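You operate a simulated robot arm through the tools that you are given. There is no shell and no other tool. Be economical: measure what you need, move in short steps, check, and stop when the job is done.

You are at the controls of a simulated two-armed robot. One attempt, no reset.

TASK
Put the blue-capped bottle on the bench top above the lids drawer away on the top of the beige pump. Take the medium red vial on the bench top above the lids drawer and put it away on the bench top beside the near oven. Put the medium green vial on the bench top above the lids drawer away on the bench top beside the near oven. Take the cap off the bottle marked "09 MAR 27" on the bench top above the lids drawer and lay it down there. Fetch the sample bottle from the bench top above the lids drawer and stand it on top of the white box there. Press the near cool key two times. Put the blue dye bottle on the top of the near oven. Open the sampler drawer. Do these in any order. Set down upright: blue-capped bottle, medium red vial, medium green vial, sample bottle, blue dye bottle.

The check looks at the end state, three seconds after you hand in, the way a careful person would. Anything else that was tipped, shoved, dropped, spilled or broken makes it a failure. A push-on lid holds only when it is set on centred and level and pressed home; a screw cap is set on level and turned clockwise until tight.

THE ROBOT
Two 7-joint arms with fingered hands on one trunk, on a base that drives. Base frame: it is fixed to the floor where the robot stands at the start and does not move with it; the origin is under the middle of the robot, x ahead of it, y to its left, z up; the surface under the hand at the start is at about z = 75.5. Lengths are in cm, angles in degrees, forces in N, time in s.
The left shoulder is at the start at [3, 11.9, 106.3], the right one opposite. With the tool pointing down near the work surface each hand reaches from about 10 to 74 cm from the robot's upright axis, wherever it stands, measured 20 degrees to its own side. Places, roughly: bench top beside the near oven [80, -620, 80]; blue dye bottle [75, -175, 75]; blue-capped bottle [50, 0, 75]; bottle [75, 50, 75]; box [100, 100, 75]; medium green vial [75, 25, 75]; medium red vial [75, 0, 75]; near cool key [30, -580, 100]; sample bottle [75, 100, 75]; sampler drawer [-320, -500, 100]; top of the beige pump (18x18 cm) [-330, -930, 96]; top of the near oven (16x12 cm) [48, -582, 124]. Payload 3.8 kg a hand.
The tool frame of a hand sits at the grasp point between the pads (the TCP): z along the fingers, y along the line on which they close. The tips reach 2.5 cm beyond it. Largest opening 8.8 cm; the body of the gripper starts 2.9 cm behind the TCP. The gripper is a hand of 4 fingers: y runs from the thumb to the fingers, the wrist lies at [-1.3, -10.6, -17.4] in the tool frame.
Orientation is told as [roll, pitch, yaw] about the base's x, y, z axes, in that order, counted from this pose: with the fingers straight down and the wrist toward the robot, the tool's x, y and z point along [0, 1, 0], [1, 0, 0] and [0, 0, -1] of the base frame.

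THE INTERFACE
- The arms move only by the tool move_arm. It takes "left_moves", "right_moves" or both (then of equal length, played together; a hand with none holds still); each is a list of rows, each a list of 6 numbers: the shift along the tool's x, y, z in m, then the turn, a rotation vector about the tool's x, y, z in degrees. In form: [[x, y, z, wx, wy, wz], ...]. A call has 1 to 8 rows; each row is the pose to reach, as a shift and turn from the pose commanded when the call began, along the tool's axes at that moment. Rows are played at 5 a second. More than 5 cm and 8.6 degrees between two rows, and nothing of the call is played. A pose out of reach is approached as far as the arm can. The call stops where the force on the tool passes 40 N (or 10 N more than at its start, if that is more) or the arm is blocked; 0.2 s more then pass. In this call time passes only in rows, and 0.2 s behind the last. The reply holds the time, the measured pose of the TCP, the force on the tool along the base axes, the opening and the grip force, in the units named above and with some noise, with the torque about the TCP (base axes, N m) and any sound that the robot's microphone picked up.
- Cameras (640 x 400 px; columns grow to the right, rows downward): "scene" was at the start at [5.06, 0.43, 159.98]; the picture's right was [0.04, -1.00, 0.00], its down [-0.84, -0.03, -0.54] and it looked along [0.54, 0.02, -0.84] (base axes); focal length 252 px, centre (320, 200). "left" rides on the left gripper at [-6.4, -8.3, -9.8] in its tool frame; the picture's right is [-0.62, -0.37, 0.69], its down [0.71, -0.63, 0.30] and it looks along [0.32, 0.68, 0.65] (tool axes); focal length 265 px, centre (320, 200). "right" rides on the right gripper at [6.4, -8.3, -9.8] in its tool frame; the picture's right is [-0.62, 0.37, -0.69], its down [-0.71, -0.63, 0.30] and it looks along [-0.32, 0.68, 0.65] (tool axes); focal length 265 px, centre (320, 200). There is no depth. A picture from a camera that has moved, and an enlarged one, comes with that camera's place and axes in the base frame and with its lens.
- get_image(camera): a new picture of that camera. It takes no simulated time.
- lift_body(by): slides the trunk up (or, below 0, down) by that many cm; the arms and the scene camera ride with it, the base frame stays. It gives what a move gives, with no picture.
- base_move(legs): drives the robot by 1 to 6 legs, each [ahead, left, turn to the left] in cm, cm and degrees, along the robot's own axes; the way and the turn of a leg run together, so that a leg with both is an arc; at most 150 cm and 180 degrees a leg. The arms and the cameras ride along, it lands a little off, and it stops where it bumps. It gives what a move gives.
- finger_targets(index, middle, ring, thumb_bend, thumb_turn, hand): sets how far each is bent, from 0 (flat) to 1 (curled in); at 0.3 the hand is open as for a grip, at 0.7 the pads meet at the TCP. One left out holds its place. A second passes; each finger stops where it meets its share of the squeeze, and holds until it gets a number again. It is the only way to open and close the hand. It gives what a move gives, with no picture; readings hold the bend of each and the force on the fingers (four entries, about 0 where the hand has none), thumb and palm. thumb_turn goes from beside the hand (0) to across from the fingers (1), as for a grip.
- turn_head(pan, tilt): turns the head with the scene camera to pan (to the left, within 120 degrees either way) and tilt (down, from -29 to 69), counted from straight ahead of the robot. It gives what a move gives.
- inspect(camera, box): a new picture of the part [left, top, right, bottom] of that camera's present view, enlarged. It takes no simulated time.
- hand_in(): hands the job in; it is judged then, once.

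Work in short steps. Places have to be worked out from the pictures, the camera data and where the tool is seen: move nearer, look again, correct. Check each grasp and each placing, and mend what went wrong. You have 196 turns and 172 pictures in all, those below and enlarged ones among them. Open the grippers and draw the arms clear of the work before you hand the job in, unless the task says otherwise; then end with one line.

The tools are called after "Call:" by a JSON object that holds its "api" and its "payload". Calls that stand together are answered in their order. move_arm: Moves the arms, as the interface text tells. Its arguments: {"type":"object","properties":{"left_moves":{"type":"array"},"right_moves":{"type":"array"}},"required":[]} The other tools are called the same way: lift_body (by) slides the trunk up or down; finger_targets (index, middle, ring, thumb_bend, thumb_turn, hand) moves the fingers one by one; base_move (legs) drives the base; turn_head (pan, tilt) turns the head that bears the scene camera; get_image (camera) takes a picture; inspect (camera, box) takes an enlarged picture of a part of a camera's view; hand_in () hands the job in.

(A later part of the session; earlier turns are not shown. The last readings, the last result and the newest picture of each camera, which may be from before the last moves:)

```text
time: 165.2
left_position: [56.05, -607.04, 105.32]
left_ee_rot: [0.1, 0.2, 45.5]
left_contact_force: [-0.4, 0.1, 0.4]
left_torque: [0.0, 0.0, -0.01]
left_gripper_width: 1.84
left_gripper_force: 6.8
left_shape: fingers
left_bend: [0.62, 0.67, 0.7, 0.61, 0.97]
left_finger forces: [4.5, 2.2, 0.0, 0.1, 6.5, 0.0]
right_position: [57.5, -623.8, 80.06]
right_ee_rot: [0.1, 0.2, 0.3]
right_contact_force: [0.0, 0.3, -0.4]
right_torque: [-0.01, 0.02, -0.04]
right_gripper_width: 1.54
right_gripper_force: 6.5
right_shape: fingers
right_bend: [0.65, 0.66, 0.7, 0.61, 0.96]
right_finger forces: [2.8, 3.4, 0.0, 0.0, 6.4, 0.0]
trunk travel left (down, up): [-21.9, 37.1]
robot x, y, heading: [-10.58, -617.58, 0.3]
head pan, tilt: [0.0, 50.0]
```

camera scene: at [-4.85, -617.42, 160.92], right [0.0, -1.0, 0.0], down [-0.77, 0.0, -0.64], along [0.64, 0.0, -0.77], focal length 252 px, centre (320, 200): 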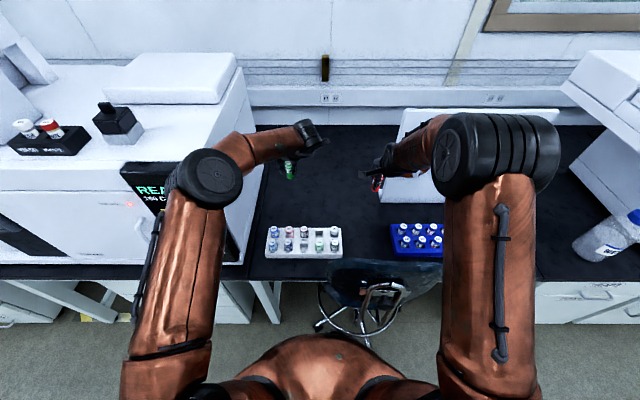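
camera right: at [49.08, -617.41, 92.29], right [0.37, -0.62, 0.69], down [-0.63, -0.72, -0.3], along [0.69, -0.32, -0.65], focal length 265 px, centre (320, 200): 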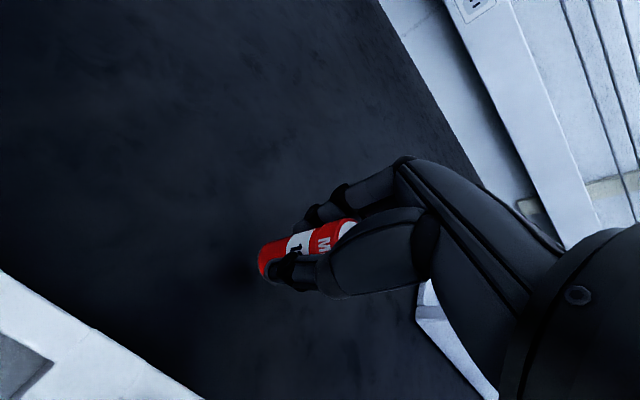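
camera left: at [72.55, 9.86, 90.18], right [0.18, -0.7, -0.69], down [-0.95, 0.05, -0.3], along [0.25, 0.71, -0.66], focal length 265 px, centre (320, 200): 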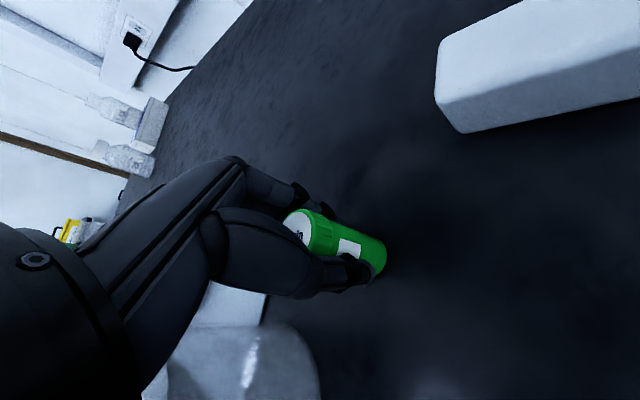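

Call:
{"api": "move_arm", "payload": {"right_moves": [[0, 0, 0.002, 0, 0, 0], [0, 0, 0.004, 0, 0, 0]]}}

Call:
{"api": "inspect", "payload": {"camera": "right", "box": [220, 180, 380, 320]}}

```text
time: 165.8
left_position: [55.87, -606.89, 105.33]
left_ee_rot: [-0.1, 0.2, 45.5]
left_contact_force: [0.4, 0.5, -0.2]
left_torque: [-0.02, 0.03, -0.01]
left_gripper_width: 1.86
left_gripper_force: 6.5
left_shape: fingers
left_bend: [0.62, 0.67, 0.7, 0.61, 0.97]
left_finger forces: [4.5, 2.2, 0.0, 0.0, 6.7, 0.0]
right_position: [57.52, -623.7, 79.92]
right_ee_rot: [0.1, -0.2, 0.3]
right_contact_force: [-0.3, 0.0, 8.9]
right_torque: [0.01, 0.06, -0.02]
right_gripper_width: 1.52
right_gripper_force: 7.4
right_shape: fingers
right_bend: [0.65, 0.66, 0.7, 0.61, 0.96]
right_finger forces: [3.2, 3.8, 0.0, 0.0, 7.3, 0.1]
trunk travel left (down, up): [-21.9, 37.1]
robot x, y, heading: [-10.65, -617.65, 0.2]
head pan, tilt: [0.0, 50.0]
```

```text
2.86 times, centred on (300, 250) of right
camera zoom: at [49.16, -617.4, 89.84], right [0.37, -0.62, 0.69], down [-0.63, -0.72, -0.31], along [0.69, -0.32, -0.65], focal length 758 px, centre (377, 57)
```

zoom: 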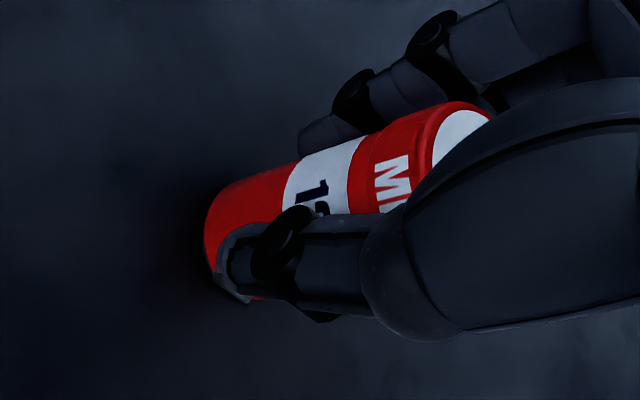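

Contact at 8.9 N. I ease 1 mm up, open and withdraw upward.

Call:
{"api": "move_arm", "payload": {"right_moves": [[0, 0, -0.002, 0, 0, 0]]}}

Call:
{"api": "finger_targets", "payload": {"hand": "right", "index": 0.52, "middle": 0.52, "ring": 0.52, "thumb_bend": 0.5}}

Call:
{"api": "finger_targets", "payload": {"hand": "right", "index": 0.42, "middle": 0.42, "ring": 0.42, "thumb_bend": 0.42}}

Call:
{"api": "move_arm", "payload": {"right_moves": [[0, 0, -0.03, 0, 0, 0], [0, 0, -0.08, 0, 0, 0], [0, 0, -0.13, 0, 0, 0], [0, 0, -0.18, 0, 0, 0], [0, 0, -0.23, 0, 0, 0], [-0.04, -0.03, -0.23, 0, 0, 0], [-0.08, -0.06, -0.23, 0, 0, 0], [-0.12, -0.09, -0.23, 0, 0, 0]]}}

Call:
{"api": "inspect", "payload": {"camera": "scene", "box": [250, 130, 450, 270]}}

```text
time: 166.2
left_position: [55.93, -606.95, 105.24]
left_ee_rot: [0.0, 0.3, 45.5]
left_contact_force: [-0.6, 0.5, -0.1]
left_torque: [0.0, -0.01, 0.03]
left_gripper_width: 1.91
left_gripper_force: 6.9
left_shape: fingers
left_bend: [0.62, 0.67, 0.7, 0.61, 0.97]
left_finger forces: [4.5, 2.2, 0.0, 0.0, 6.6, 0.1]
right_position: [57.46, -623.83, 79.97]
right_ee_rot: [0.1, 0.0, 0.3]
right_contact_force: [1.5, -0.2, 6.8]
right_torque: [-0.01, 0.0, 0.0]
right_gripper_width: 1.51
right_gripper_force: 7.5
right_shape: fingers
right_bend: [0.65, 0.66, 0.7, 0.61, 0.96]
right_finger forces: [3.9, 4.5, 0.0, 0.0, 6.1, 0.0]
trunk travel left (down, up): [-21.9, 37.1]
robot x, y, heading: [-10.27, -617.46, 0.2]
head pan, tilt: [0.0, 50.0]
```

```text
time: 167.2
left_position: [55.85, -606.99, 105.2]
left_ee_rot: [0.0, 0.3, 45.5]
left_contact_force: [0.0, 0.3, -0.9]
left_torque: [-0.02, 0.0, -0.01]
left_gripper_width: 1.84
left_gripper_force: 7.2
left_shape: fingers
left_bend: [0.62, 0.67, 0.7, 0.61, 0.97]
left_finger forces: [4.4, 2.2, 0.0, 0.0, 6.7, 0.0]
right_position: [57.53, -623.76, 79.88]
right_ee_rot: [0.2, 0.1, 0.3]
right_contact_force: [0.0, -0.2, 0.2]
right_torque: [0.01, -0.03, 0.01]
right_gripper_width: 3.88
right_gripper_force: 0.0
right_shape: fingers
right_bend: [0.52, 0.52, 0.52, 0.5, 0.97]
right_finger forces: [0.0, 0.1, 0.0, 0.0, 0.0, 0.0]
trunk travel left (down, up): [-21.9, 37.1]
robot x, y, heading: [-10.73, -617.35, 0.4]
head pan, tilt: [0.0, 50.0]
```

```text
time: 168.2
left_position: [55.91, -607.02, 105.23]
left_ee_rot: [0.1, 0.3, 45.6]
left_contact_force: [0.0, 0.4, 1.0]
left_torque: [0.02, 0.02, -0.01]
left_gripper_width: 1.85
left_gripper_force: 6.5
left_shape: fingers
left_bend: [0.62, 0.67, 0.7, 0.61, 0.97]
left_finger forces: [4.4, 2.2, 0.0, 0.1, 6.6, 0.0]
right_position: [57.39, -623.74, 79.96]
right_ee_rot: [0.1, 0.1, 0.3]
right_contact_force: [0.5, -0.2, -0.5]
right_torque: [0.04, 0.03, 0.02]
right_gripper_width: 5.86
right_gripper_force: 0.0
right_shape: fingers
right_bend: [0.42, 0.42, 0.42, 0.42, 0.97]
right_finger forces: [0.1, 0.0, 0.1, 0.1, 0.1, 0.1]
trunk travel left (down, up): [-21.9, 37.1]
robot x, y, heading: [-10.5, -617.84, 0.2]
head pan, tilt: [0.0, 50.0]
```

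```text
time: 169.9
left_position: [55.91, -607.09, 105.2]
left_ee_rot: [0.1, 0.2, 45.5]
left_contact_force: [0.3, 0.2, -0.6]
left_torque: [0.02, -0.02, -0.01]
left_gripper_width: 1.87
left_gripper_force: 6.6
left_shape: fingers
left_bend: [0.62, 0.67, 0.7, 0.61, 0.97]
left_finger forces: [4.5, 2.2, 0.0, 0.0, 6.6, 0.1]
right_position: [48.52, -636.15, 102.92]
right_ee_rot: [0.1, 0.0, 0.3]
right_contact_force: [-0.5, -0.5, -0.1]
right_torque: [-0.02, -0.03, -0.02]
right_gripper_width: 5.91
right_gripper_force: 0.1
right_shape: fingers
right_bend: [0.42, 0.42, 0.42, 0.42, 0.97]
right_finger forces: [0.0, 0.0, 0.0, 0.0, 0.1, 0.0]
trunk travel left (down, up): [-21.9, 37.1]
robot x, y, heading: [-10.75, -617.7, 0.0]
head pan, tilt: [0.0, 50.0]
```

```text
2.86 times, centred on (350, 200) of scene
camera zoom: at [-4.92, -617.59, 160.92], right [0.0, -1.0, 0.0], down [-0.77, 0.0, -0.64], along [0.64, 0.0, -0.77], focal length 721 px, centre (234, 200)
```

zoom: 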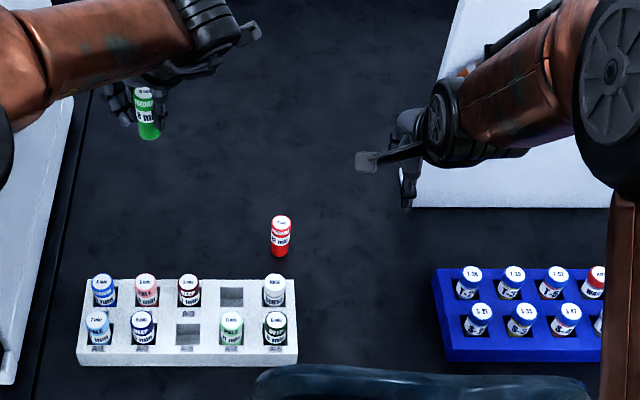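

The red vial stands behind the rack. Now the green one with the left hand at about [58, -610].

Call:
{"api": "move_arm", "payload": {"left_moves": [[-0.035, -0.007, 0.0, 0, 0, 0], [-0.035, -0.007, 0.05, 0, 0, 0], [-0.035, -0.007, 0.1, 0, 0, 0], [-0.035, -0.007, 0.15, 0, 0, 0], [-0.035, -0.007, 0.2, 0, 0, 0], [-0.035, -0.007, 0.235, 0, 0, 0], [-0.035, -0.007, 0.248, 0, 0, 0]]}}

Call:
{"api": "inspect", "payload": {"camera": "scene", "box": [200, 130, 400, 270]}}

```text
time: 171.6
left_position: [56.55, -609.44, 81.53]
left_ee_rot: [0.0, 0.3, 45.5]
left_contact_force: [-0.7, -0.1, -0.9]
left_torque: [-0.04, 0.0, -0.05]
left_gripper_width: 1.81
left_gripper_force: 6.6
left_shape: fingers
left_bend: [0.62, 0.67, 0.7, 0.61, 0.97]
left_finger forces: [4.6, 2.1, 0.0, 0.0, 6.5, 0.0]
left hand out of reach, approached as far as the arm can: row 6, 7
right_position: [48.69, -636.09, 102.82]
right_ee_rot: [0.1, 0.1, 0.3]
right_contact_force: [0.1, -0.2, 0.2]
right_torque: [-0.01, 0.02, 0.0]
right_gripper_width: 5.87
right_gripper_force: 0.1
right_shape: fingers
right_bend: [0.42, 0.42, 0.42, 0.42, 0.97]
right_finger forces: [0.0, 0.1, 0.1, 0.0, 0.1, 0.0]
trunk travel left (down, up): [-21.9, 37.1]
robot x, y, heading: [-10.43, -617.8, -0.0]
head pan, tilt: [0.0, 50.0]
```

```text
2.86 times, centred on (300, 200) of scene
camera zoom: at [-4.81, -617.4, 160.92], right [0.0, -1.0, 0.0], down [-0.77, 0.0, -0.64], along [0.64, 0.0, -0.77], focal length 721 px, centre (377, 200)
```

zoom: 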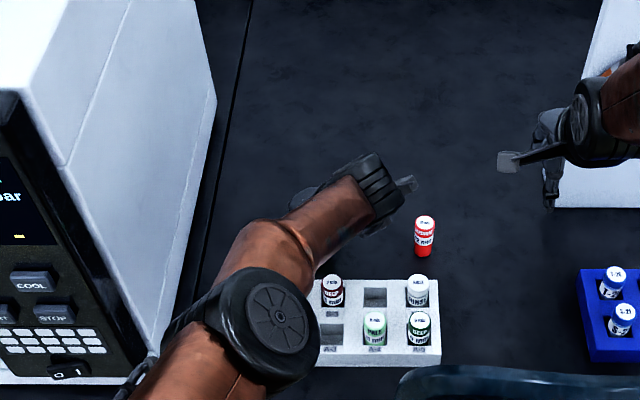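

The arm is at its reach limit 1.4 cm above the bench; I lower the trunk in small amounts to set the vial down.

Call:
{"api": "lift_body", "payload": {"by": -1.2}}

```text
time: 172.2
left_position: [56.58, -609.34, 80.38]
left_ee_rot: [0.1, 0.3, 45.5]
left_contact_force: [0.2, 1.2, -0.3]
left_torque: [0.0, 0.03, -0.01]
left_gripper_width: 1.82
left_gripper_force: 6.5
left_shape: fingers
left_bend: [0.62, 0.67, 0.7, 0.61, 0.97]
left_finger forces: [4.7, 2.1, 0.1, 0.0, 6.6, 0.2]
right_position: [48.57, -636.07, 101.65]
right_ee_rot: [0.0, 0.0, 0.2]
right_contact_force: [-0.2, 0.5, -0.2]
right_torque: [0.0, -0.01, -0.01]
right_gripper_width: 5.83
right_gripper_force: 0.0
right_shape: fingers
right_bend: [0.42, 0.42, 0.42, 0.42, 0.97]
right_finger forces: [0.0, 0.0, 0.1, 0.0, 0.0, 0.0]
trunk travel left (down, up): [-20.7, 38.3]
robot x, y, heading: [-10.54, -617.89, 0.2]
head pan, tilt: [0.0, 50.0]
```

Call:
{"api": "lift_body", "payload": {"by": -0.3}}

Call:
{"api": "get_image", "payload": {"camera": "left"}}

```text
time: 172.7
left_position: [56.61, -609.53, 80.16]
left_ee_rot: [-0.1, 0.2, 45.6]
left_contact_force: [-0.8, -0.3, 5.6]
left_torque: [-0.08, 0.03, -0.01]
left_gripper_width: 1.85
left_gripper_force: 7.3
left_shape: fingers
left_bend: [0.63, 0.68, 0.7, 0.61, 0.97]
left_finger forces: [4.9, 2.2, 0.0, 0.0, 7.2, 0.1]
right_position: [48.51, -636.01, 101.24]
right_ee_rot: [0.1, 0.0, 0.3]
right_contact_force: [-0.1, 0.4, 1.1]
right_torque: [-0.02, -0.03, 0.04]
right_gripper_width: 5.89
right_gripper_force: 0.1
right_shape: fingers
right_bend: [0.42, 0.42, 0.42, 0.42, 0.97]
right_finger forces: [0.0, 0.1, 0.0, 0.1, 0.1, 0.0]
trunk travel left (down, up): [-20.4, 38.6]
robot x, y, heading: [-10.55, -617.67, 0.2]
head pan, tilt: [0.0, 50.0]
```

```text
66 pictures are left
camera left: at [55.32, -619.76, 90.02], right [0.18, -0.7, -0.69], down [-0.95, 0.05, -0.3], along [0.25, 0.71, -0.66], focal length 265 px, centre (320, 200)
```

left: 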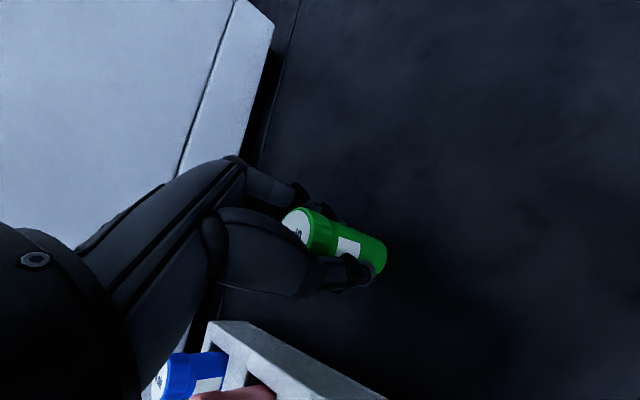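

Contact at 5.6 N. I release and rise.

Call:
{"api": "finger_targets", "payload": {"hand": "left", "index": 0.54, "middle": 0.54, "ring": 0.54, "thumb_bend": 0.5}}

Call:
{"api": "finger_targets", "payload": {"hand": "left", "index": 0.44, "middle": 0.44, "ring": 0.44, "thumb_bend": 0.44}}

Call:
{"api": "move_arm", "payload": {"left_moves": [[0, 0, -0.02, 0, 0, 0], [0, 0, -0.06, 0, 0, 0], [0, 0, -0.1, 0, 0, 0], [0, 0, -0.15, 0, 0, 0], [0, 0, -0.2, 0, 0, 0], [0, 0, -0.25, 0, 0, 0]]}}

Call:
{"api": "inspect", "payload": {"camera": "scene", "box": [200, 130, 400, 270]}}

```text
time: 173.7
left_position: [56.45, -609.41, 80.05]
left_ee_rot: [0.1, 0.3, 45.5]
left_contact_force: [-0.3, 0.1, -0.5]
left_torque: [0.0, 0.01, -0.02]
left_gripper_width: 3.66
left_gripper_force: 0.0
left_shape: fingers
left_bend: [0.54, 0.54, 0.54, 0.5, 0.97]
left_finger forces: [0.0, 0.0, 0.1, 0.0, 0.1, 0.1]
right_position: [48.62, -636.15, 101.25]
right_ee_rot: [0.0, 0.0, 0.3]
right_contact_force: [0.1, -0.7, 0.2]
right_torque: [0.03, -0.01, -0.01]
right_gripper_width: 5.87
right_gripper_force: 0.1
right_shape: fingers
right_bend: [0.42, 0.42, 0.42, 0.42, 0.97]
right_finger forces: [0.1, 0.0, 0.1, 0.0, 0.0, 0.0]
trunk travel left (down, up): [-20.4, 38.6]
robot x, y, heading: [-10.77, -617.62, 0.3]
head pan, tilt: [0.0, 50.0]
```

```text
time: 174.7
left_position: [56.52, -609.5, 80.05]
left_ee_rot: [0.0, 0.4, 45.4]
left_contact_force: [-0.6, 0.2, 0.0]
left_torque: [-0.01, -0.01, 0.03]
left_gripper_width: 5.42
left_gripper_force: 0.0
left_shape: fingers
left_bend: [0.44, 0.44, 0.44, 0.44, 0.97]
left_finger forces: [0.0, 0.0, 0.0, 0.0, 0.0, 0.0]
right_position: [48.6, -636.13, 101.4]
right_ee_rot: [0.1, 0.0, 0.3]
right_contact_force: [0.4, -0.3, 0.0]
right_torque: [-0.01, -0.03, 0.03]
right_gripper_width: 5.87
right_gripper_force: 0.1
right_shape: fingers
right_bend: [0.42, 0.42, 0.42, 0.42, 0.97]
right_finger forces: [0.0, 0.0, 0.1, 0.1, 0.0, 0.0]
trunk travel left (down, up): [-20.4, 38.6]
robot x, y, heading: [-10.69, -617.77, 0.4]
head pan, tilt: [0.0, 50.0]
```

```text
time: 176.1
left_position: [56.41, -609.13, 104.86]
left_ee_rot: [0.1, 0.4, 45.5]
left_contact_force: [-1.5, 1.0, -0.2]
left_torque: [0.01, 0.01, 0.03]
left_gripper_width: 5.44
left_gripper_force: 0.0
left_shape: fingers
left_bend: [0.44, 0.44, 0.44, 0.44, 0.97]
left_finger forces: [0.0, 0.1, 0.0, 0.1, 0.0, 0.1]
right_position: [48.56, -636.21, 101.33]
right_ee_rot: [0.1, 0.1, 0.3]
right_contact_force: [0.3, -1.3, 0.2]
right_torque: [0.01, 0.02, 0.0]
right_gripper_width: 5.88
right_gripper_force: 0.0
right_shape: fingers
right_bend: [0.42, 0.42, 0.42, 0.42, 0.97]
right_finger forces: [0.0, 0.1, 0.0, 0.1, 0.1, 0.0]
trunk travel left (down, up): [-20.4, 38.6]
robot x, y, heading: [-10.55, -618.02, 0.2]
head pan, tilt: [0.0, 50.0]
```

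```text
2.86 times, centred on (300, 200) of scene
camera zoom: at [-4.92, -617.43, 159.42], right [0.0, -1.0, 0.0], down [-0.77, 0.0, -0.64], along [0.64, 0.0, -0.77], focal length 721 px, centre (377, 200)
```

zoom: 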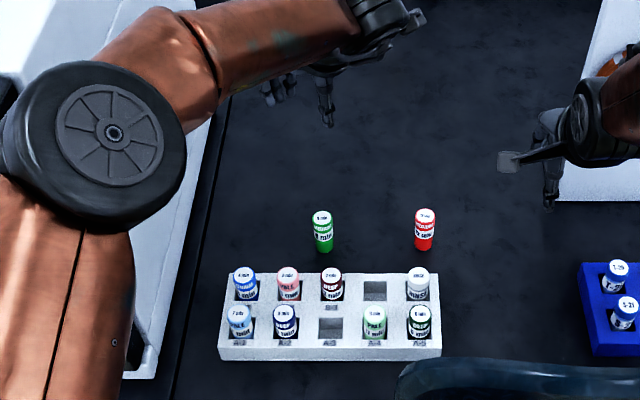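

Both vials stand upright. I back straight out, slide in front of the oven, and retract both hands.

Call:
{"api": "base_move", "payload": {"legs": [[-48, 0, 0], [0, 46, 0]]}}

Call:
{"api": "move_arm", "payload": {"left_moves": [[0.035, -0.035, 0, 0, 0, 6], [0.07, -0.07, 0, 0, 0, 12], [0.105, -0.105, 0, 0, 0, 18], [0.14, -0.14, 0, 0, 0, 24]], "right_moves": [[0, -0.03, 0, -8, 0, 0], [0, -0.06, 0, -16, 0, 0], [0, -0.09, 0, -24, 0, 0], [0, -0.12, 0, -32, 0, 0]]}}

Call:
{"api": "move_arm", "payload": {"right_moves": [[0, 0, 0, -8, 0, 0], [0, 0, 0, -16, 0, 0], [0, 0, 0, -24, 0, 0], [0, 0, 0, -32, 0, 0], [0, 0, 0, -40, 0, 0], [0, 0, 0, -48, 0, 0], [0, 0, 0, -54, 0, 0]]}}

Call:
{"api": "finger_targets", "payload": {"hand": "right", "index": 0.3, "middle": 1.0, "ring": 1.0, "thumb_bend": 0.3, "thumb_turn": 0.0}}

Call:
{"api": "turn_head", "payload": {"pan": -10, "tilt": 35}}

Call:
{"api": "get_image", "payload": {"camera": "scene"}}

Call:
{"api": "get_image", "payload": {"camera": "right"}}

```text
time: 181.3
left_position: [8.16, -563.04, 104.69]
left_ee_rot: [0.0, 0.3, 45.7]
left_contact_force: [-0.5, -0.5, 0.1]
left_torque: [-0.01, -0.01, 0.0]
left_gripper_width: 5.43
left_gripper_force: 0.1
left_shape: fingers
left_bend: [0.44, 0.44, 0.44, 0.44, 0.97]
left_finger forces: [0.0, 0.0, 0.1, 0.0, 0.0, 0.0]
right_position: [0.24, -590.1, 101.38]
right_ee_rot: [0.0, 0.0, 0.7]
right_contact_force: [-0.1, -0.4, -0.4]
right_torque: [-0.02, -0.02, -0.01]
right_gripper_width: 5.87
right_gripper_force: 0.1
right_shape: fingers
right_bend: [0.42, 0.42, 0.42, 0.42, 0.97]
right_finger forces: [0.1, 0.1, 0.1, 0.0, 0.0, 0.0]
trunk travel left (down, up): [-20.4, 38.6]
robot x, y, heading: [-58.95, -572.11, 0.5]
head pan, tilt: [0.0, 50.0]
```

```text
time: 182.3
left_position: [-12.26, -563.47, 104.92]
left_ee_rot: [-0.1, 0.3, 21.9]
left_contact_force: [-0.5, 0.4, -0.2]
left_torque: [-0.03, 0.01, -0.02]
left_gripper_width: 5.45
left_gripper_force: 0.1
left_shape: fingers
left_bend: [0.44, 0.44, 0.44, 0.44, 0.97]
left_finger forces: [0.0, 0.0, 0.0, 0.0, 0.1, 0.1]
right_position: [-11.85, -590.1, 101.41]
right_ee_rot: [0.1, -32.0, 0.5]
right_contact_force: [0.5, -0.5, 0.3]
right_torque: [-0.02, 0.02, -0.01]
right_gripper_width: 5.88
right_gripper_force: 0.0
right_shape: fingers
right_bend: [0.42, 0.42, 0.42, 0.42, 0.97]
right_finger forces: [0.0, 0.0, 0.0, 0.1, 0.0, 0.0]
trunk travel left (down, up): [-20.4, 38.6]
robot x, y, heading: [-58.99, -572.18, 0.2]
head pan, tilt: [0.0, 50.0]
```

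```text
time: 183.9
left_position: [-12.02, -563.49, 104.8]
left_ee_rot: [-0.1, 0.3, 21.9]
left_contact_force: [0.3, -0.4, 0.4]
left_torque: [0.02, -0.04, 0.02]
left_gripper_width: 5.45
left_gripper_force: 0.1
left_shape: fingers
left_bend: [0.44, 0.44, 0.44, 0.44, 0.97]
left_finger forces: [0.0, 0.0, 0.0, 0.0, 0.0, 0.0]
right_position: [-11.64, -590.25, 101.34]
right_ee_rot: [1.0, -86.1, -0.3]
right_contact_force: [0.4, -0.3, 0.3]
right_torque: [-0.02, -0.03, -0.03]
right_gripper_width: 5.91
right_gripper_force: 0.0
right_shape: fingers
right_bend: [0.42, 0.42, 0.42, 0.42, 0.98]
right_finger forces: [0.0, 0.0, 0.0, 0.0, 0.0, 0.0]
trunk travel left (down, up): [-20.4, 38.6]
robot x, y, heading: [-58.94, -572.0, 0.5]
head pan, tilt: [0.0, 50.0]
```

```text
time: 184.9
left_position: [-12.02, -563.35, 104.71]
left_ee_rot: [-0.1, 0.4, 21.8]
left_contact_force: [-0.4, 0.3, -0.1]
left_torque: [0.0, -0.03, -0.02]
left_gripper_width: 5.43
left_gripper_force: 0.0
left_shape: fingers
left_bend: [0.44, 0.44, 0.44, 0.44, 0.97]
left_finger forces: [0.1, 0.0, 0.0, 0.1, 0.0, 0.0]
right_position: [-11.59, -590.12, 101.27]
right_ee_rot: [0.9, -86.0, -0.4]
right_contact_force: [0.0, 0.1, -0.2]
right_torque: [-0.02, 0.01, -0.04]
right_gripper_width: 11.74
right_gripper_force: 0.0
right_shape: fingers
right_bend: [0.3, 1.0, 1.0, 0.3, 0.0]
right_finger forces: [0.1, 0.1, 0.0, 0.0, 0.0, 0.1]
trunk travel left (down, up): [-20.4, 38.6]
robot x, y, heading: [-59.18, -572.27, 0.6]
head pan, tilt: [0.0, 50.0]
```

```text
time: 185.7
left_position: [-11.92, -563.43, 104.87]
left_ee_rot: [-0.2, 0.3, 21.9]
left_contact_force: [0.0, -0.9, -0.7]
left_torque: [-0.02, -0.02, -0.01]
left_gripper_width: 5.45
left_gripper_force: 0.0
left_shape: fingers
left_bend: [0.44, 0.44, 0.44, 0.44, 0.97]
left_finger forces: [0.0, 0.0, 0.0, 0.1, 0.0, 0.0]
right_position: [-11.58, -590.24, 101.38]
right_ee_rot: [1.0, -86.1, -0.3]
right_contact_force: [0.2, -0.7, 0.0]
right_torque: [0.01, -0.01, 0.0]
right_gripper_width: 11.74
right_gripper_force: 0.0
right_shape: fingers
right_bend: [0.3, 1.0, 1.0, 0.3, 0.0]
right_finger forces: [0.0, 0.1, 0.1, 0.1, 0.0, 0.0]
trunk travel left (down, up): [-20.4, 38.6]
robot x, y, heading: [-59.31, -571.91, 0.6]
head pan, tilt: [-10.0, 35.0]
```

```text
64 pictures are left
camera scene: at [-52.27, -573.28, 161.58], right [-0.16, -0.99, 0.0], down [-0.57, 0.09, -0.82], along [0.81, -0.13, -0.57], focal length 252 px, centre (320, 200)
```

scene: 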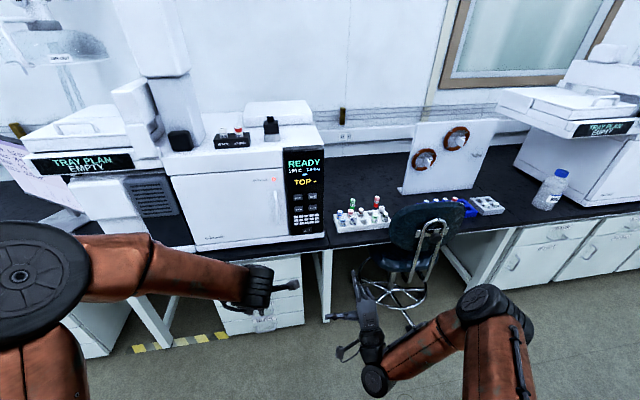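

```text
63 pictures are left
camera right: at [-22.09, -583.89, 93.83], right [-0.66, -0.63, 0.42], down [0.27, -0.71, -0.65], along [0.7, -0.32, 0.64], focal length 265 px, centre (320, 200)
```

right: 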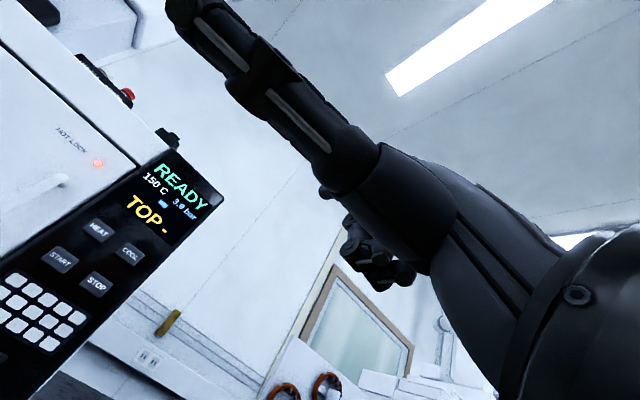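

Call:
{"api": "inspect", "payload": {"camera": "scene", "box": [300, 240, 440, 400]}}

```text
2.50 times, centred on (370, 320) of scene
camera zoom: at [-52.27, -573.28, 161.58], right [-0.16, -0.99, 0.0], down [-0.57, 0.09, -0.82], along [0.81, -0.13, -0.57], focal length 631 px, centre (195, -100)
```

zoom: 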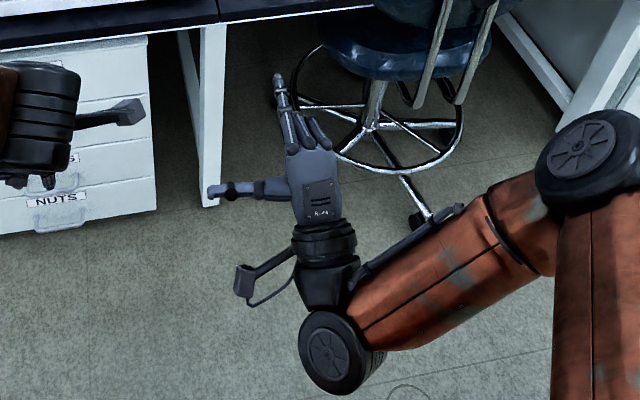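

The hand is palm-down with the index pointing at the panel; COOL is at about [34, -584.3, 103.1]. I drive ahead 25 cm, left 5.5 cm and look at the alignment.

Call:
{"api": "base_move", "payload": {"legs": [[25, 5.5, -0.5]]}}

Call:
{"api": "move_arm", "payload": {"right_moves": [[0, -0.01, 0.03, -4, 0, 0], [0, -0.02, 0.06, -4, 0, 0], [0, -0.027, 0.1, -4, 0, 0]]}}

Call:
{"api": "inspect", "payload": {"camera": "scene", "box": [260, 180, 420, 320]}}

Call:
{"api": "get_image", "payload": {"camera": "right"}}

```text
time: 187.5
left_position: [13.11, -558.3, 104.85]
left_ee_rot: [-0.2, 0.4, 21.2]
left_contact_force: [0.0, 0.0, -0.1]
left_torque: [0.01, -0.02, 0.0]
left_gripper_width: 5.45
left_gripper_force: 0.1
left_shape: fingers
left_bend: [0.44, 0.44, 0.44, 0.44, 0.97]
left_finger forces: [0.0, 0.0, 0.1, 0.1, 0.0, 0.0]
right_position: [13.21, -585.1, 101.32]
right_ee_rot: [0.8, -85.9, -0.9]
right_contact_force: [0.1, -0.4, 0.2]
right_torque: [0.0, 0.01, 0.02]
right_gripper_width: 11.75
right_gripper_force: 0.1
right_shape: fingers
right_bend: [0.3, 1.0, 1.0, 0.3, 0.0]
right_finger forces: [0.0, 0.0, 0.1, 0.0, 0.1, 0.1]
trunk travel left (down, up): [-20.4, 38.6]
robot x, y, heading: [-34.4, -566.21, -0.1]
head pan, tilt: [-10.0, 35.0]
```

```text
time: 188.3
left_position: [13.12, -558.2, 104.94]
left_ee_rot: [0.0, 0.3, 21.2]
left_contact_force: [0.5, 0.2, 0.4]
left_torque: [0.03, -0.02, -0.03]
left_gripper_width: 5.45
left_gripper_force: 0.1
left_shape: fingers
left_bend: [0.44, 0.44, 0.44, 0.44, 0.97]
left_finger forces: [0.0, 0.0, 0.0, 0.0, 0.0, 0.0]
right_position: [22.98, -585.16, 98.04]
right_ee_rot: [52.4, -89.8, -52.5]
right_contact_force: [0.2, -0.5, -0.4]
right_torque: [0.02, 0.0, 0.0]
right_gripper_width: 11.74
right_gripper_force: 0.1
right_shape: fingers
right_bend: [0.3, 1.0, 1.0, 0.3, 0.0]
right_finger forces: [0.1, 0.0, 0.1, 0.0, 0.0, 0.1]
trunk travel left (down, up): [-20.4, 38.6]
robot x, y, heading: [-34.32, -566.54, -0.3]
head pan, tilt: [-10.0, 35.0]
```

```text
2.86 times, centred on (340, 250) of scene
camera zoom: at [-27.21, -567.63, 161.58], right [-0.18, -0.98, 0.0], down [-0.57, 0.1, -0.82], along [0.81, -0.14, -0.57], focal length 721 px, centre (263, 57)
```

zoom: 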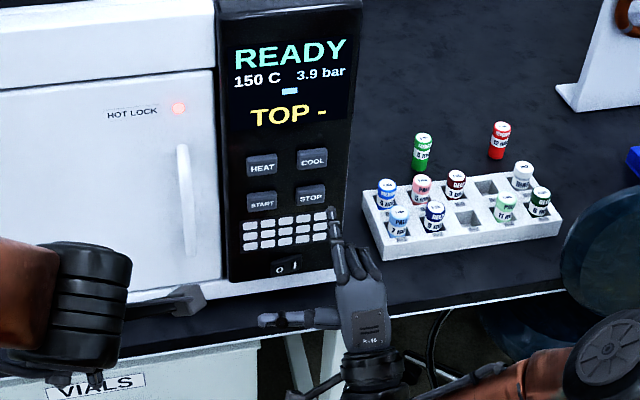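

```text
60 pictures are left
camera right: at [13.3, -578.66, 89.78], right [-0.69, -0.62, 0.37], down [0.3, -0.71, -0.63], along [0.65, -0.33, 0.68], focal length 265 px, centre (320, 200)
```

right: 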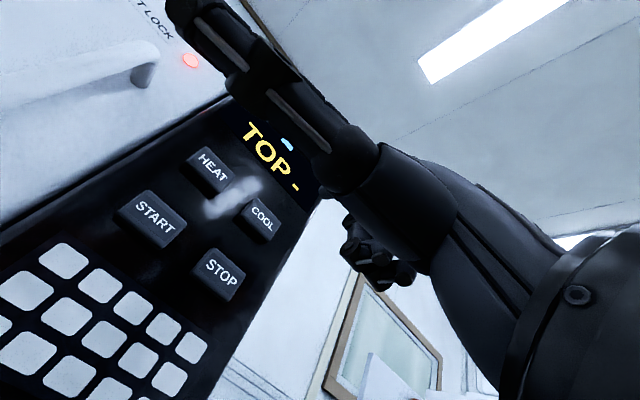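

The index tip is at about [25.7, -584.4, 103], straight in front of COOL. I advance 7 cm.

Call:
{"api": "move_arm", "payload": {"right_moves": [[0, 0, 0.03, 0, 0, 0], [0, 0, 0.055, 0, 0, 0], [0, 0, 0.065, 0, 0, 0], [0, 0, 0.07, 0, 0, 0]]}}

Call:
{"api": "inspect", "payload": {"camera": "scene", "box": [290, 180, 370, 260]}}

```text
time: 189.3
left_position: [12.93, -558.25, 104.75]
left_ee_rot: [-0.1, 0.3, 21.2]
left_contact_force: [-0.4, -0.7, 0.3]
left_torque: [0.0, 0.0, -0.01]
left_gripper_width: 5.46
left_gripper_force: 0.1
left_shape: fingers
left_bend: [0.44, 0.44, 0.44, 0.44, 0.97]
left_finger forces: [0.0, 0.0, 0.0, 0.0, 0.0, 0.1]
right_position: [30.02, -584.98, 98.02]
right_ee_rot: [51.4, -90.0, -51.4]
right_contact_force: [-1.1, -0.5, -0.1]
right_torque: [-0.01, 0.03, 0.0]
right_gripper_width: 11.72
right_gripper_force: 0.1
right_shape: fingers
right_bend: [0.3, 1.0, 1.0, 0.3, 0.0]
right_finger forces: [0.0, 0.0, 0.0, 0.1, 0.0, 0.0]
trunk travel left (down, up): [-20.4, 38.6]
robot x, y, heading: [-34.41, -566.06, -0.2]
head pan, tilt: [-10.0, 35.0]
```

```text
5.00 times, centred on (330, 220) of scene
camera zoom: at [-27.29, -567.66, 161.59], right [-0.18, -0.98, 0.0], down [-0.56, 0.1, -0.82], along [0.81, -0.14, -0.57], focal length 1261 px, centre (270, 100)
```

zoom: 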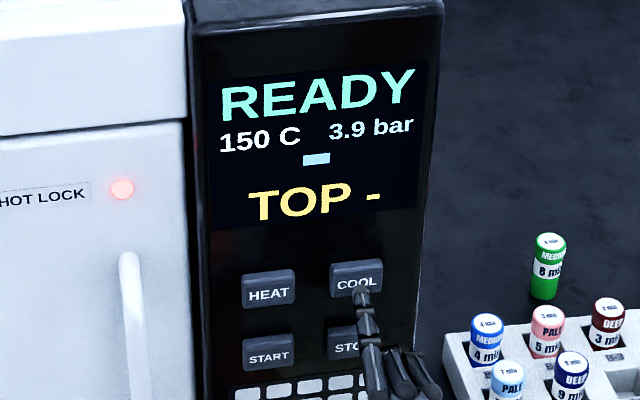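

The tip is right at COOL. I push in a few millimetres.

Call:
{"api": "move_arm", "payload": {"right_moves": [[0, 0, 0.004, 0, 0, 0], [0, 0, 0.007, 0, 0, 0]]}}

```text
time: 189.9
left_position: [13.08, -558.28, 104.81]
left_ee_rot: [0.0, 0.2, 21.3]
left_contact_force: [-0.6, -0.2, -0.7]
left_torque: [0.02, -0.02, -0.02]
left_gripper_width: 5.45
left_gripper_force: 0.2
left_shape: fingers
left_bend: [0.44, 0.44, 0.44, 0.44, 0.97]
left_finger forces: [0.0, 0.1, 0.0, 0.0, 0.0, 0.1]
right_position: [30.7, -585.04, 97.92]
right_ee_rot: [32.9, -89.8, -33.0]
right_contact_force: [-1.1, 0.7, -0.1]
right_torque: [0.01, -0.02, -0.05]
right_gripper_width: 11.74
right_gripper_force: 0.2
right_shape: fingers
right_bend: [0.3, 1.0, 1.0, 0.3, 0.0]
right_finger forces: [0.2, 0.0, 0.0, 0.1, 0.0, 0.0]
trunk travel left (down, up): [-20.4, 38.6]
robot x, y, heading: [-33.96, -566.13, 0.0]
head pan, tilt: [-10.0, 35.0]
```

Call:
{"api": "move_arm", "payload": {"right_moves": [[0, 0, 0.003, 0, 0, 0], [0, 0, 0.006, 0, 0, 0]]}}

```text
time: 190.5
left_position: [13.03, -558.24, 104.73]
left_ee_rot: [-0.1, 0.3, 21.2]
left_contact_force: [0.7, -0.6, 0.6]
left_torque: [-0.01, -0.03, 0.01]
left_gripper_width: 5.43
left_gripper_force: 0.1
left_shape: fingers
left_bend: [0.44, 0.44, 0.44, 0.44, 0.97]
left_finger forces: [0.1, 0.0, 0.0, 0.1, 0.2, 0.0]
right_position: [31.08, -585.01, 97.92]
right_ee_rot: [78.5, -89.9, -78.5]
right_contact_force: [-1.8, 0.3, -0.3]
right_torque: [0.0, -0.16, 0.03]
right_gripper_width: 11.75
right_gripper_force: 1.2
right_shape: fingers
right_bend: [0.3, 1.0, 1.0, 0.3, 0.0]
right_finger forces: [2.4, 0.0, 0.0, 0.0, 0.1, 0.1]
trunk travel left (down, up): [-20.4, 38.6]
robot x, y, heading: [-34.03, -566.56, -0.2]
head pan, tilt: [-10.0, 35.0]
heard: click
```

A click: pressed once. I withdraw 1.5 cm and press again the same way.

Call:
{"api": "move_arm", "payload": {"right_moves": [[0, 0, -0.008, 0, 0, 0], [0, 0, -0.015, 0, 0, 0]]}}

Call:
{"api": "inspect", "payload": {"camera": "scene", "box": [290, 180, 370, 260]}}

Call:
{"api": "move_arm", "payload": {"right_moves": [[0, 0, 0.007, 0, 0, 0], [0, 0, 0.012, 0, 0, 0], [0, 0, 0.015, 0, 0, 0]]}}

Call:
{"api": "inspect", "payload": {"camera": "scene", "box": [290, 180, 370, 260]}}

```text
time: 191.1
left_position: [13.04, -558.35, 104.79]
left_ee_rot: [0.0, 0.4, 21.2]
left_contact_force: [0.1, -0.3, 0.1]
left_torque: [0.01, 0.01, 0.04]
left_gripper_width: 5.45
left_gripper_force: 0.1
left_shape: fingers
left_bend: [0.44, 0.44, 0.44, 0.44, 0.97]
left_finger forces: [0.0, 0.1, 0.1, 0.0, 0.1, 0.0]
right_position: [29.7, -585.1, 97.98]
right_ee_rot: [52.8, -89.9, -52.8]
right_contact_force: [0.3, 0.0, 0.3]
right_torque: [0.0, 0.04, 0.01]
right_gripper_width: 11.76
right_gripper_force: 0.0
right_shape: fingers
right_bend: [0.3, 1.0, 1.0, 0.3, 0.0]
right_finger forces: [0.1, 0.0, 0.1, 0.0, 0.0, 0.0]
trunk travel left (down, up): [-20.4, 38.6]
robot x, y, heading: [-34.08, -566.52, -0.1]
head pan, tilt: [-10.0, 35.0]
```

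```text
5.00 times, centred on (330, 220) of scene
camera zoom: at [-27.31, -567.66, 161.59], right [-0.18, -0.98, 0.0], down [-0.56, 0.1, -0.82], along [0.81, -0.14, -0.57], focal length 1261 px, centre (270, 100)
```

zoom: 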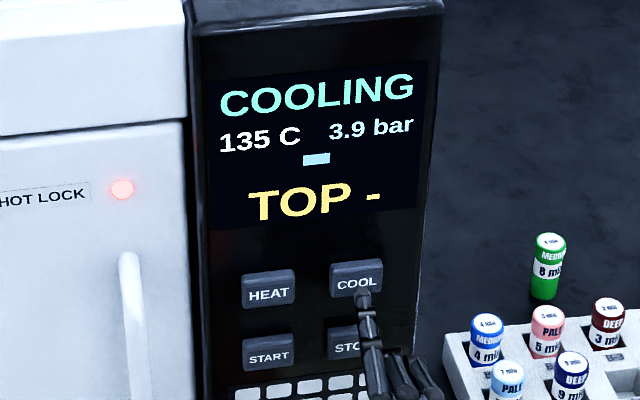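

```text
time: 191.9
left_position: [12.89, -558.28, 104.77]
left_ee_rot: [-0.1, 0.2, 21.2]
left_contact_force: [-0.3, 0.2, 0.0]
left_torque: [-0.01, 0.01, 0.0]
left_gripper_width: 5.44
left_gripper_force: 0.2
left_shape: fingers
left_bend: [0.44, 0.44, 0.44, 0.44, 0.97]
left_finger forces: [0.0, 0.1, 0.0, 0.0, 0.0, 0.1]
right_position: [31.23, -585.14, 97.91]
right_ee_rot: [57.8, -89.9, -57.9]
right_contact_force: [-3.1, 0.5, -0.1]
right_torque: [-0.02, -0.15, -0.02]
right_gripper_width: 11.78
right_gripper_force: 1.7
right_shape: fingers
right_bend: [0.3, 1.0, 1.0, 0.3, 0.0]
right_finger forces: [3.1, 0.0, 0.1, 0.0, 0.1, 0.0]
trunk travel left (down, up): [-20.4, 38.6]
robot x, y, heading: [-34.03, -566.42, -0.3]
head pan, tilt: [-10.0, 35.0]
heard: click
```

```text
5.00 times, centred on (330, 220) of scene
camera zoom: at [-27.35, -567.66, 161.59], right [-0.18, -0.98, 0.0], down [-0.56, 0.1, -0.82], along [0.81, -0.14, -0.57], focal length 1261 px, centre (270, 100)
```

zoom: 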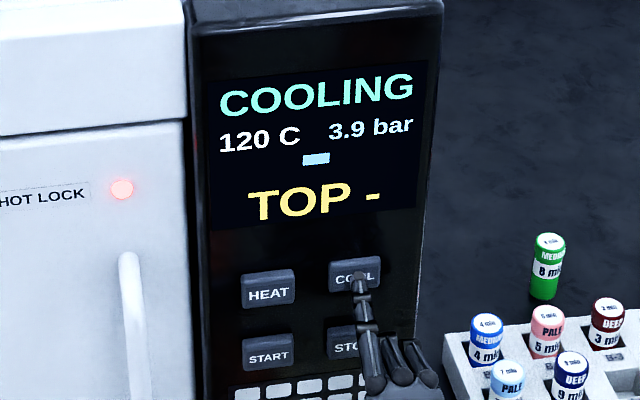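

The display dropped to 120 C: two presses done. With both hands free I go for the sampler drawer now: withdraw, back off, turn round.

Call:
{"api": "move_arm", "payload": {"right_moves": [[0, 0, -0.03, 0, 0, 0], [0, 0, -0.08, 0, 0, 0], [0, 0, -0.12, 0, 0, 0]]}}

Call:
{"api": "base_move", "payload": {"legs": [[-50, 0, 0], [0, 66, 0], [0, 0, 180], [100, 0, 0]]}}

Call:
{"api": "turn_head", "payload": {"pan": 0, "tilt": 25}}

Call:
{"api": "get_image", "payload": {"camera": "scene"}}

```text
time: 192.7
left_position: [13.06, -558.42, 104.97]
left_ee_rot: [0.0, 0.1, 21.2]
left_contact_force: [0.3, -0.6, -0.2]
left_torque: [0.01, 0.01, 0.04]
left_gripper_width: 5.45
left_gripper_force: 0.1
left_shape: fingers
left_bend: [0.44, 0.44, 0.44, 0.44, 0.97]
left_finger forces: [0.1, 0.0, 0.0, 0.0, 0.0, 0.0]
right_position: [19.11, -584.97, 98.0]
right_ee_rot: [111.7, -89.8, -111.9]
right_contact_force: [-0.6, -0.6, -0.5]
right_torque: [-0.02, -0.03, 0.02]
right_gripper_width: 11.76
right_gripper_force: 0.1
right_shape: fingers
right_bend: [0.3, 1.0, 1.0, 0.3, 0.0]
right_finger forces: [0.0, 0.0, 0.0, 0.0, 0.0, 0.1]
trunk travel left (down, up): [-20.4, 38.6]
robot x, y, heading: [-34.23, -566.2, -0.1]
head pan, tilt: [-10.0, 35.0]
```

```text
time: 210.9
left_position: [-231.71, -502.29, 104.76]
left_ee_rot: [-0.1, 0.3, -161.6]
left_contact_force: [-0.2, 0.8, 0.0]
left_torque: [-0.03, 0.03, -0.04]
left_gripper_width: 5.45
left_gripper_force: 0.0
left_shape: fingers
left_bend: [0.44, 0.44, 0.44, 0.44, 0.97]
left_finger forces: [0.0, 0.0, 0.1, 0.1, 0.0, 0.0]
right_position: [-236.43, -475.33, 98.06]
right_ee_rot: [44.5, -89.8, 132.8]
right_contact_force: [-0.1, -0.3, -0.3]
right_torque: [-0.01, 0.03, 0.01]
right_gripper_width: 11.76
right_gripper_force: 0.0
right_shape: fingers
right_bend: [0.3, 1.0, 1.0, 0.3, 0.0]
right_finger forces: [0.0, 0.1, 0.1, 0.1, 0.0, 0.0]
trunk travel left (down, up): [-20.4, 38.6]
robot x, y, heading: [-184.03, -496.35, 177.2]
head pan, tilt: [-10.0, 35.0]
```

```text
time: 211.7
left_position: [-231.4, -502.2, 104.82]
left_ee_rot: [-0.1, 0.3, -161.4]
left_contact_force: [-0.1, 0.1, -0.1]
left_torque: [0.04, 0.02, 0.03]
left_gripper_width: 5.45
left_gripper_force: 0.0
left_shape: fingers
left_bend: [0.44, 0.44, 0.44, 0.44, 0.97]
left_finger forces: [0.0, 0.0, 0.0, 0.1, 0.0, 0.1]
right_position: [-236.43, -475.3, 98.02]
right_ee_rot: [57.2, -89.8, 119.9]
right_contact_force: [0.4, -0.2, 0.0]
right_torque: [0.02, -0.04, -0.02]
right_gripper_width: 11.78
right_gripper_force: 0.1
right_shape: fingers
right_bend: [0.3, 1.0, 1.0, 0.3, 0.0]
right_finger forces: [0.0, 0.1, 0.0, 0.1, 0.0, 0.0]
trunk travel left (down, up): [-20.4, 38.6]
robot x, y, heading: [-184.16, -496.31, 177.2]
head pan, tilt: [0.0, 25.0]
```

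```text
56 pictures are left
camera scene: at [-191.27, -495.89, 163.16], right [0.05, 1.0, 0.0], down [0.42, -0.02, -0.91], along [-0.9, 0.04, -0.42], focal length 252 px, centre (320, 200)
```

scene: 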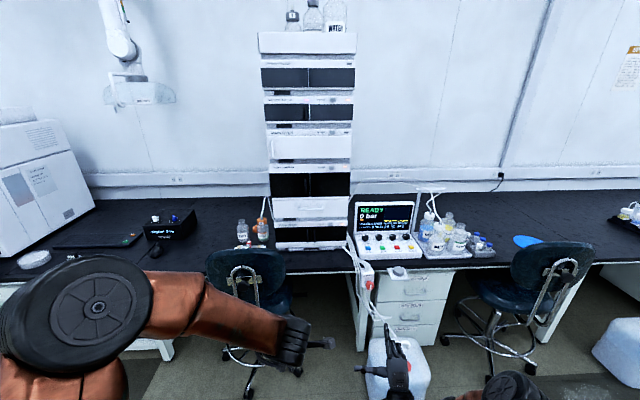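

The HPLC stack is ahead. I enlarge it to find the sampler drawer and its handle.

Call:
{"api": "inspect", "payload": {"camera": "scene", "box": [250, 120, 370, 260]}}

Call:
{"api": "inspect", "payload": {"camera": "scene", "box": [180, 230, 460, 400]}}

```text
2.86 times, centred on (310, 190) of scene
camera zoom: at [-191.27, -495.89, 163.16], right [0.05, 1.0, 0.0], down [0.42, -0.02, -0.91], along [-0.9, 0.04, -0.42], focal length 721 px, centre (349, 229)
```

zoom: 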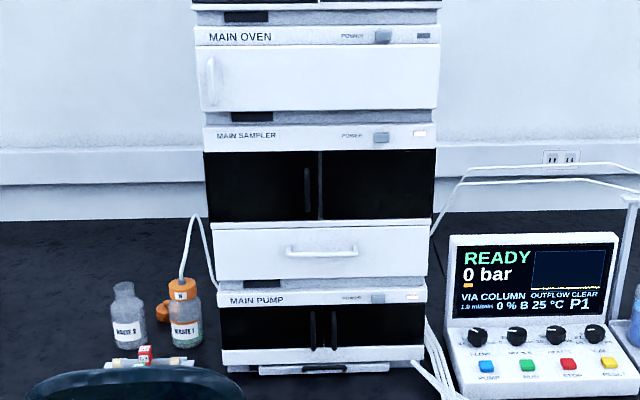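

```text
2.29 times, centred on (320, 315) of scene
camera zoom: at [-191.27, -495.89, 163.16], right [0.05, 1.0, 0.0], down [0.42, -0.02, -0.91], along [-0.9, 0.04, -0.42], focal length 577 px, centre (320, -63)
```

zoom: 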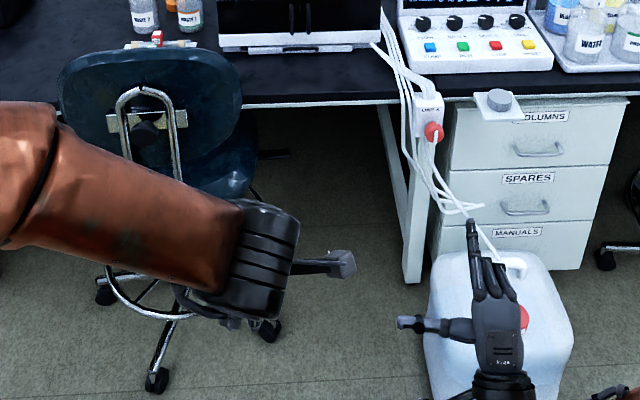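

The MAIN SAMPLER drawer has a horizontal bar handle near [-307, -496, 103.5]. My right hand already points ahead with thumb below; I set it to the open grip, tuck the left hand aside, and drive up, keeping clear of the chair and carboy.

Call:
{"api": "move_arm", "payload": {"left_moves": [[0.035, -0.025, -0.01, 0, 0, 0], [0.07, -0.05, -0.02, 0, 0, 0], [0.105, -0.075, -0.03, 0, 0, 0], [0.14, -0.1, -0.04, 0, 0, 0], [0.175, -0.124, -0.05, 0, 0, 0]]}}

Call:
{"api": "finger_targets", "payload": {"hand": "right", "index": 0.3, "middle": 0.3, "ring": 0.3, "thumb_bend": 0.3, "thumb_turn": 1.0}}

Call:
{"api": "base_move", "payload": {"legs": [[46, 6, 2.8]]}}

Call:
{"api": "turn_head", "payload": {"pan": 0, "tilt": 35}}

Call:
{"api": "get_image", "payload": {"camera": "scene"}}

Call:
{"api": "get_image", "payload": {"camera": "right"}}

```text
time: 212.8
left_position: [-220.21, -515.06, 113.3]
left_ee_rot: [-0.2, 0.3, -161.6]
left_contact_force: [0.5, 0.5, 0.1]
left_torque: [0.01, 0.05, 0.02]
left_gripper_width: 5.45
left_gripper_force: 0.0
left_shape: fingers
left_bend: [0.44, 0.44, 0.44, 0.44, 0.97]
left_finger forces: [0.0, 0.0, 0.0, 0.1, 0.0, 0.1]
left hand out of reach, approached as far as the arm can: row 3, 4, 5
right_position: [-236.3, -475.39, 98.16]
right_ee_rot: [155.4, -89.9, 21.8]
right_contact_force: [-0.2, -0.7, -0.2]
right_torque: [-0.03, -0.01, 0.01]
right_gripper_width: 11.77
right_gripper_force: 0.1
right_shape: fingers
right_bend: [0.3, 1.0, 1.0, 0.3, 0.0]
right_finger forces: [0.0, 0.0, 0.0, 0.0, 0.0, 0.0]
trunk travel left (down, up): [-20.4, 38.6]
robot x, y, heading: [-184.03, -496.49, 177.2]
head pan, tilt: [0.0, 25.0]
```

```text
time: 213.8
left_position: [-220.37, -514.86, 113.2]
left_ee_rot: [-0.2, 0.3, -161.6]
left_contact_force: [0.3, 0.0, -0.6]
left_torque: [-0.01, -0.02, -0.02]
left_gripper_width: 5.45
left_gripper_force: 0.0
left_shape: fingers
left_bend: [0.44, 0.44, 0.44, 0.44, 0.97]
left_finger forces: [0.0, 0.1, 0.1, 0.0, 0.1, 0.1]
right_position: [-236.51, -475.3, 97.98]
right_ee_rot: [58.1, -89.9, 119.1]
right_contact_force: [0.4, 0.5, 0.7]
right_torque: [-0.02, -0.02, 0.02]
right_gripper_width: 8.48
right_gripper_force: 0.1
right_shape: fingers
right_bend: [0.3, 0.3, 0.3, 0.3, 0.97]
right_finger forces: [0.0, 0.1, 0.1, 0.1, 0.1, 0.0]
trunk travel left (down, up): [-20.4, 38.6]
robot x, y, heading: [-184.31, -496.56, 177.2]
head pan, tilt: [0.0, 25.0]
```

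```text
time: 216.6
left_position: [-265.69, -521.03, 113.23]
left_ee_rot: [-0.1, 0.4, -159.1]
left_contact_force: [0.2, -0.2, -0.6]
left_torque: [0.02, -0.04, -0.02]
left_gripper_width: 5.44
left_gripper_force: 0.1
left_shape: fingers
left_bend: [0.44, 0.44, 0.44, 0.44, 0.97]
left_finger forces: [0.1, 0.0, 0.1, 0.1, 0.0, 0.0]
right_position: [-283.4, -482.18, 97.91]
right_ee_rot: [34.5, -89.9, 145.0]
right_contact_force: [0.1, -0.4, -1.1]
right_torque: [0.0, 0.01, -0.01]
right_gripper_width: 8.48
right_gripper_force: 0.1
right_shape: fingers
right_bend: [0.3, 0.3, 0.3, 0.3, 0.97]
right_finger forces: [0.1, 0.0, 0.0, 0.0, 0.0, 0.2]
trunk travel left (down, up): [-20.4, 38.6]
robot x, y, heading: [-229.86, -501.41, 179.6]
head pan, tilt: [0.0, 25.0]
```

```text
time: 217.3
left_position: [-265.71, -521.03, 113.21]
left_ee_rot: [-0.1, 0.3, -159.3]
left_contact_force: [1.3, -0.5, -0.8]
left_torque: [-0.03, 0.0, -0.03]
left_gripper_width: 5.42
left_gripper_force: 0.0
left_shape: fingers
left_bend: [0.44, 0.44, 0.44, 0.44, 0.97]
left_finger forces: [0.1, 0.0, 0.0, 0.0, 0.1, 0.0]
right_position: [-283.28, -482.06, 98.1]
right_ee_rot: [61.2, -89.9, 118.5]
right_contact_force: [0.0, 0.1, -0.2]
right_torque: [0.05, 0.01, 0.05]
right_gripper_width: 8.5
right_gripper_force: 0.1
right_shape: fingers
right_bend: [0.3, 0.3, 0.3, 0.3, 0.97]
right_finger forces: [0.1, 0.0, 0.1, 0.1, 0.0, 0.1]
trunk travel left (down, up): [-20.4, 38.6]
robot x, y, heading: [-230.17, -501.22, 179.6]
head pan, tilt: [0.0, 35.0]
```

```text
53 pictures are left
camera scene: at [-236.88, -500.83, 161.6], right [0.01, 1.0, 0.0], down [0.57, 0.0, -0.82], along [-0.82, 0.01, -0.57], focal length 252 px, centre (320, 200)
```

scene: 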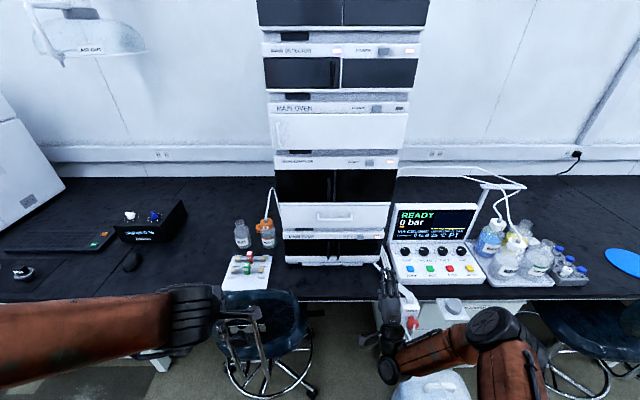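

```text
52 pictures are left
camera right: at [-273.41, -488.59, 89.78], right [0.7, 0.62, 0.37], down [-0.3, 0.72, -0.63], along [-0.65, 0.33, 0.68], focal length 265 px, centre (320, 200)
```

right: 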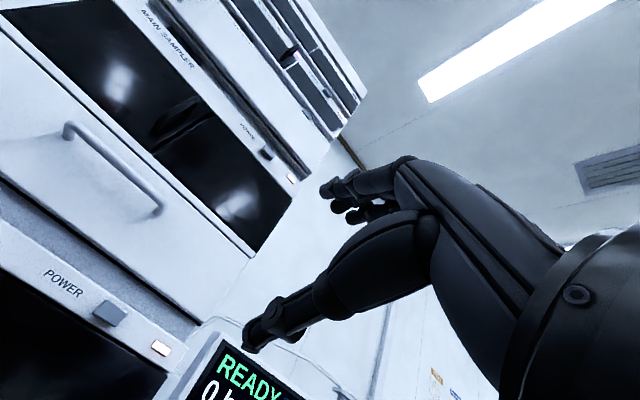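

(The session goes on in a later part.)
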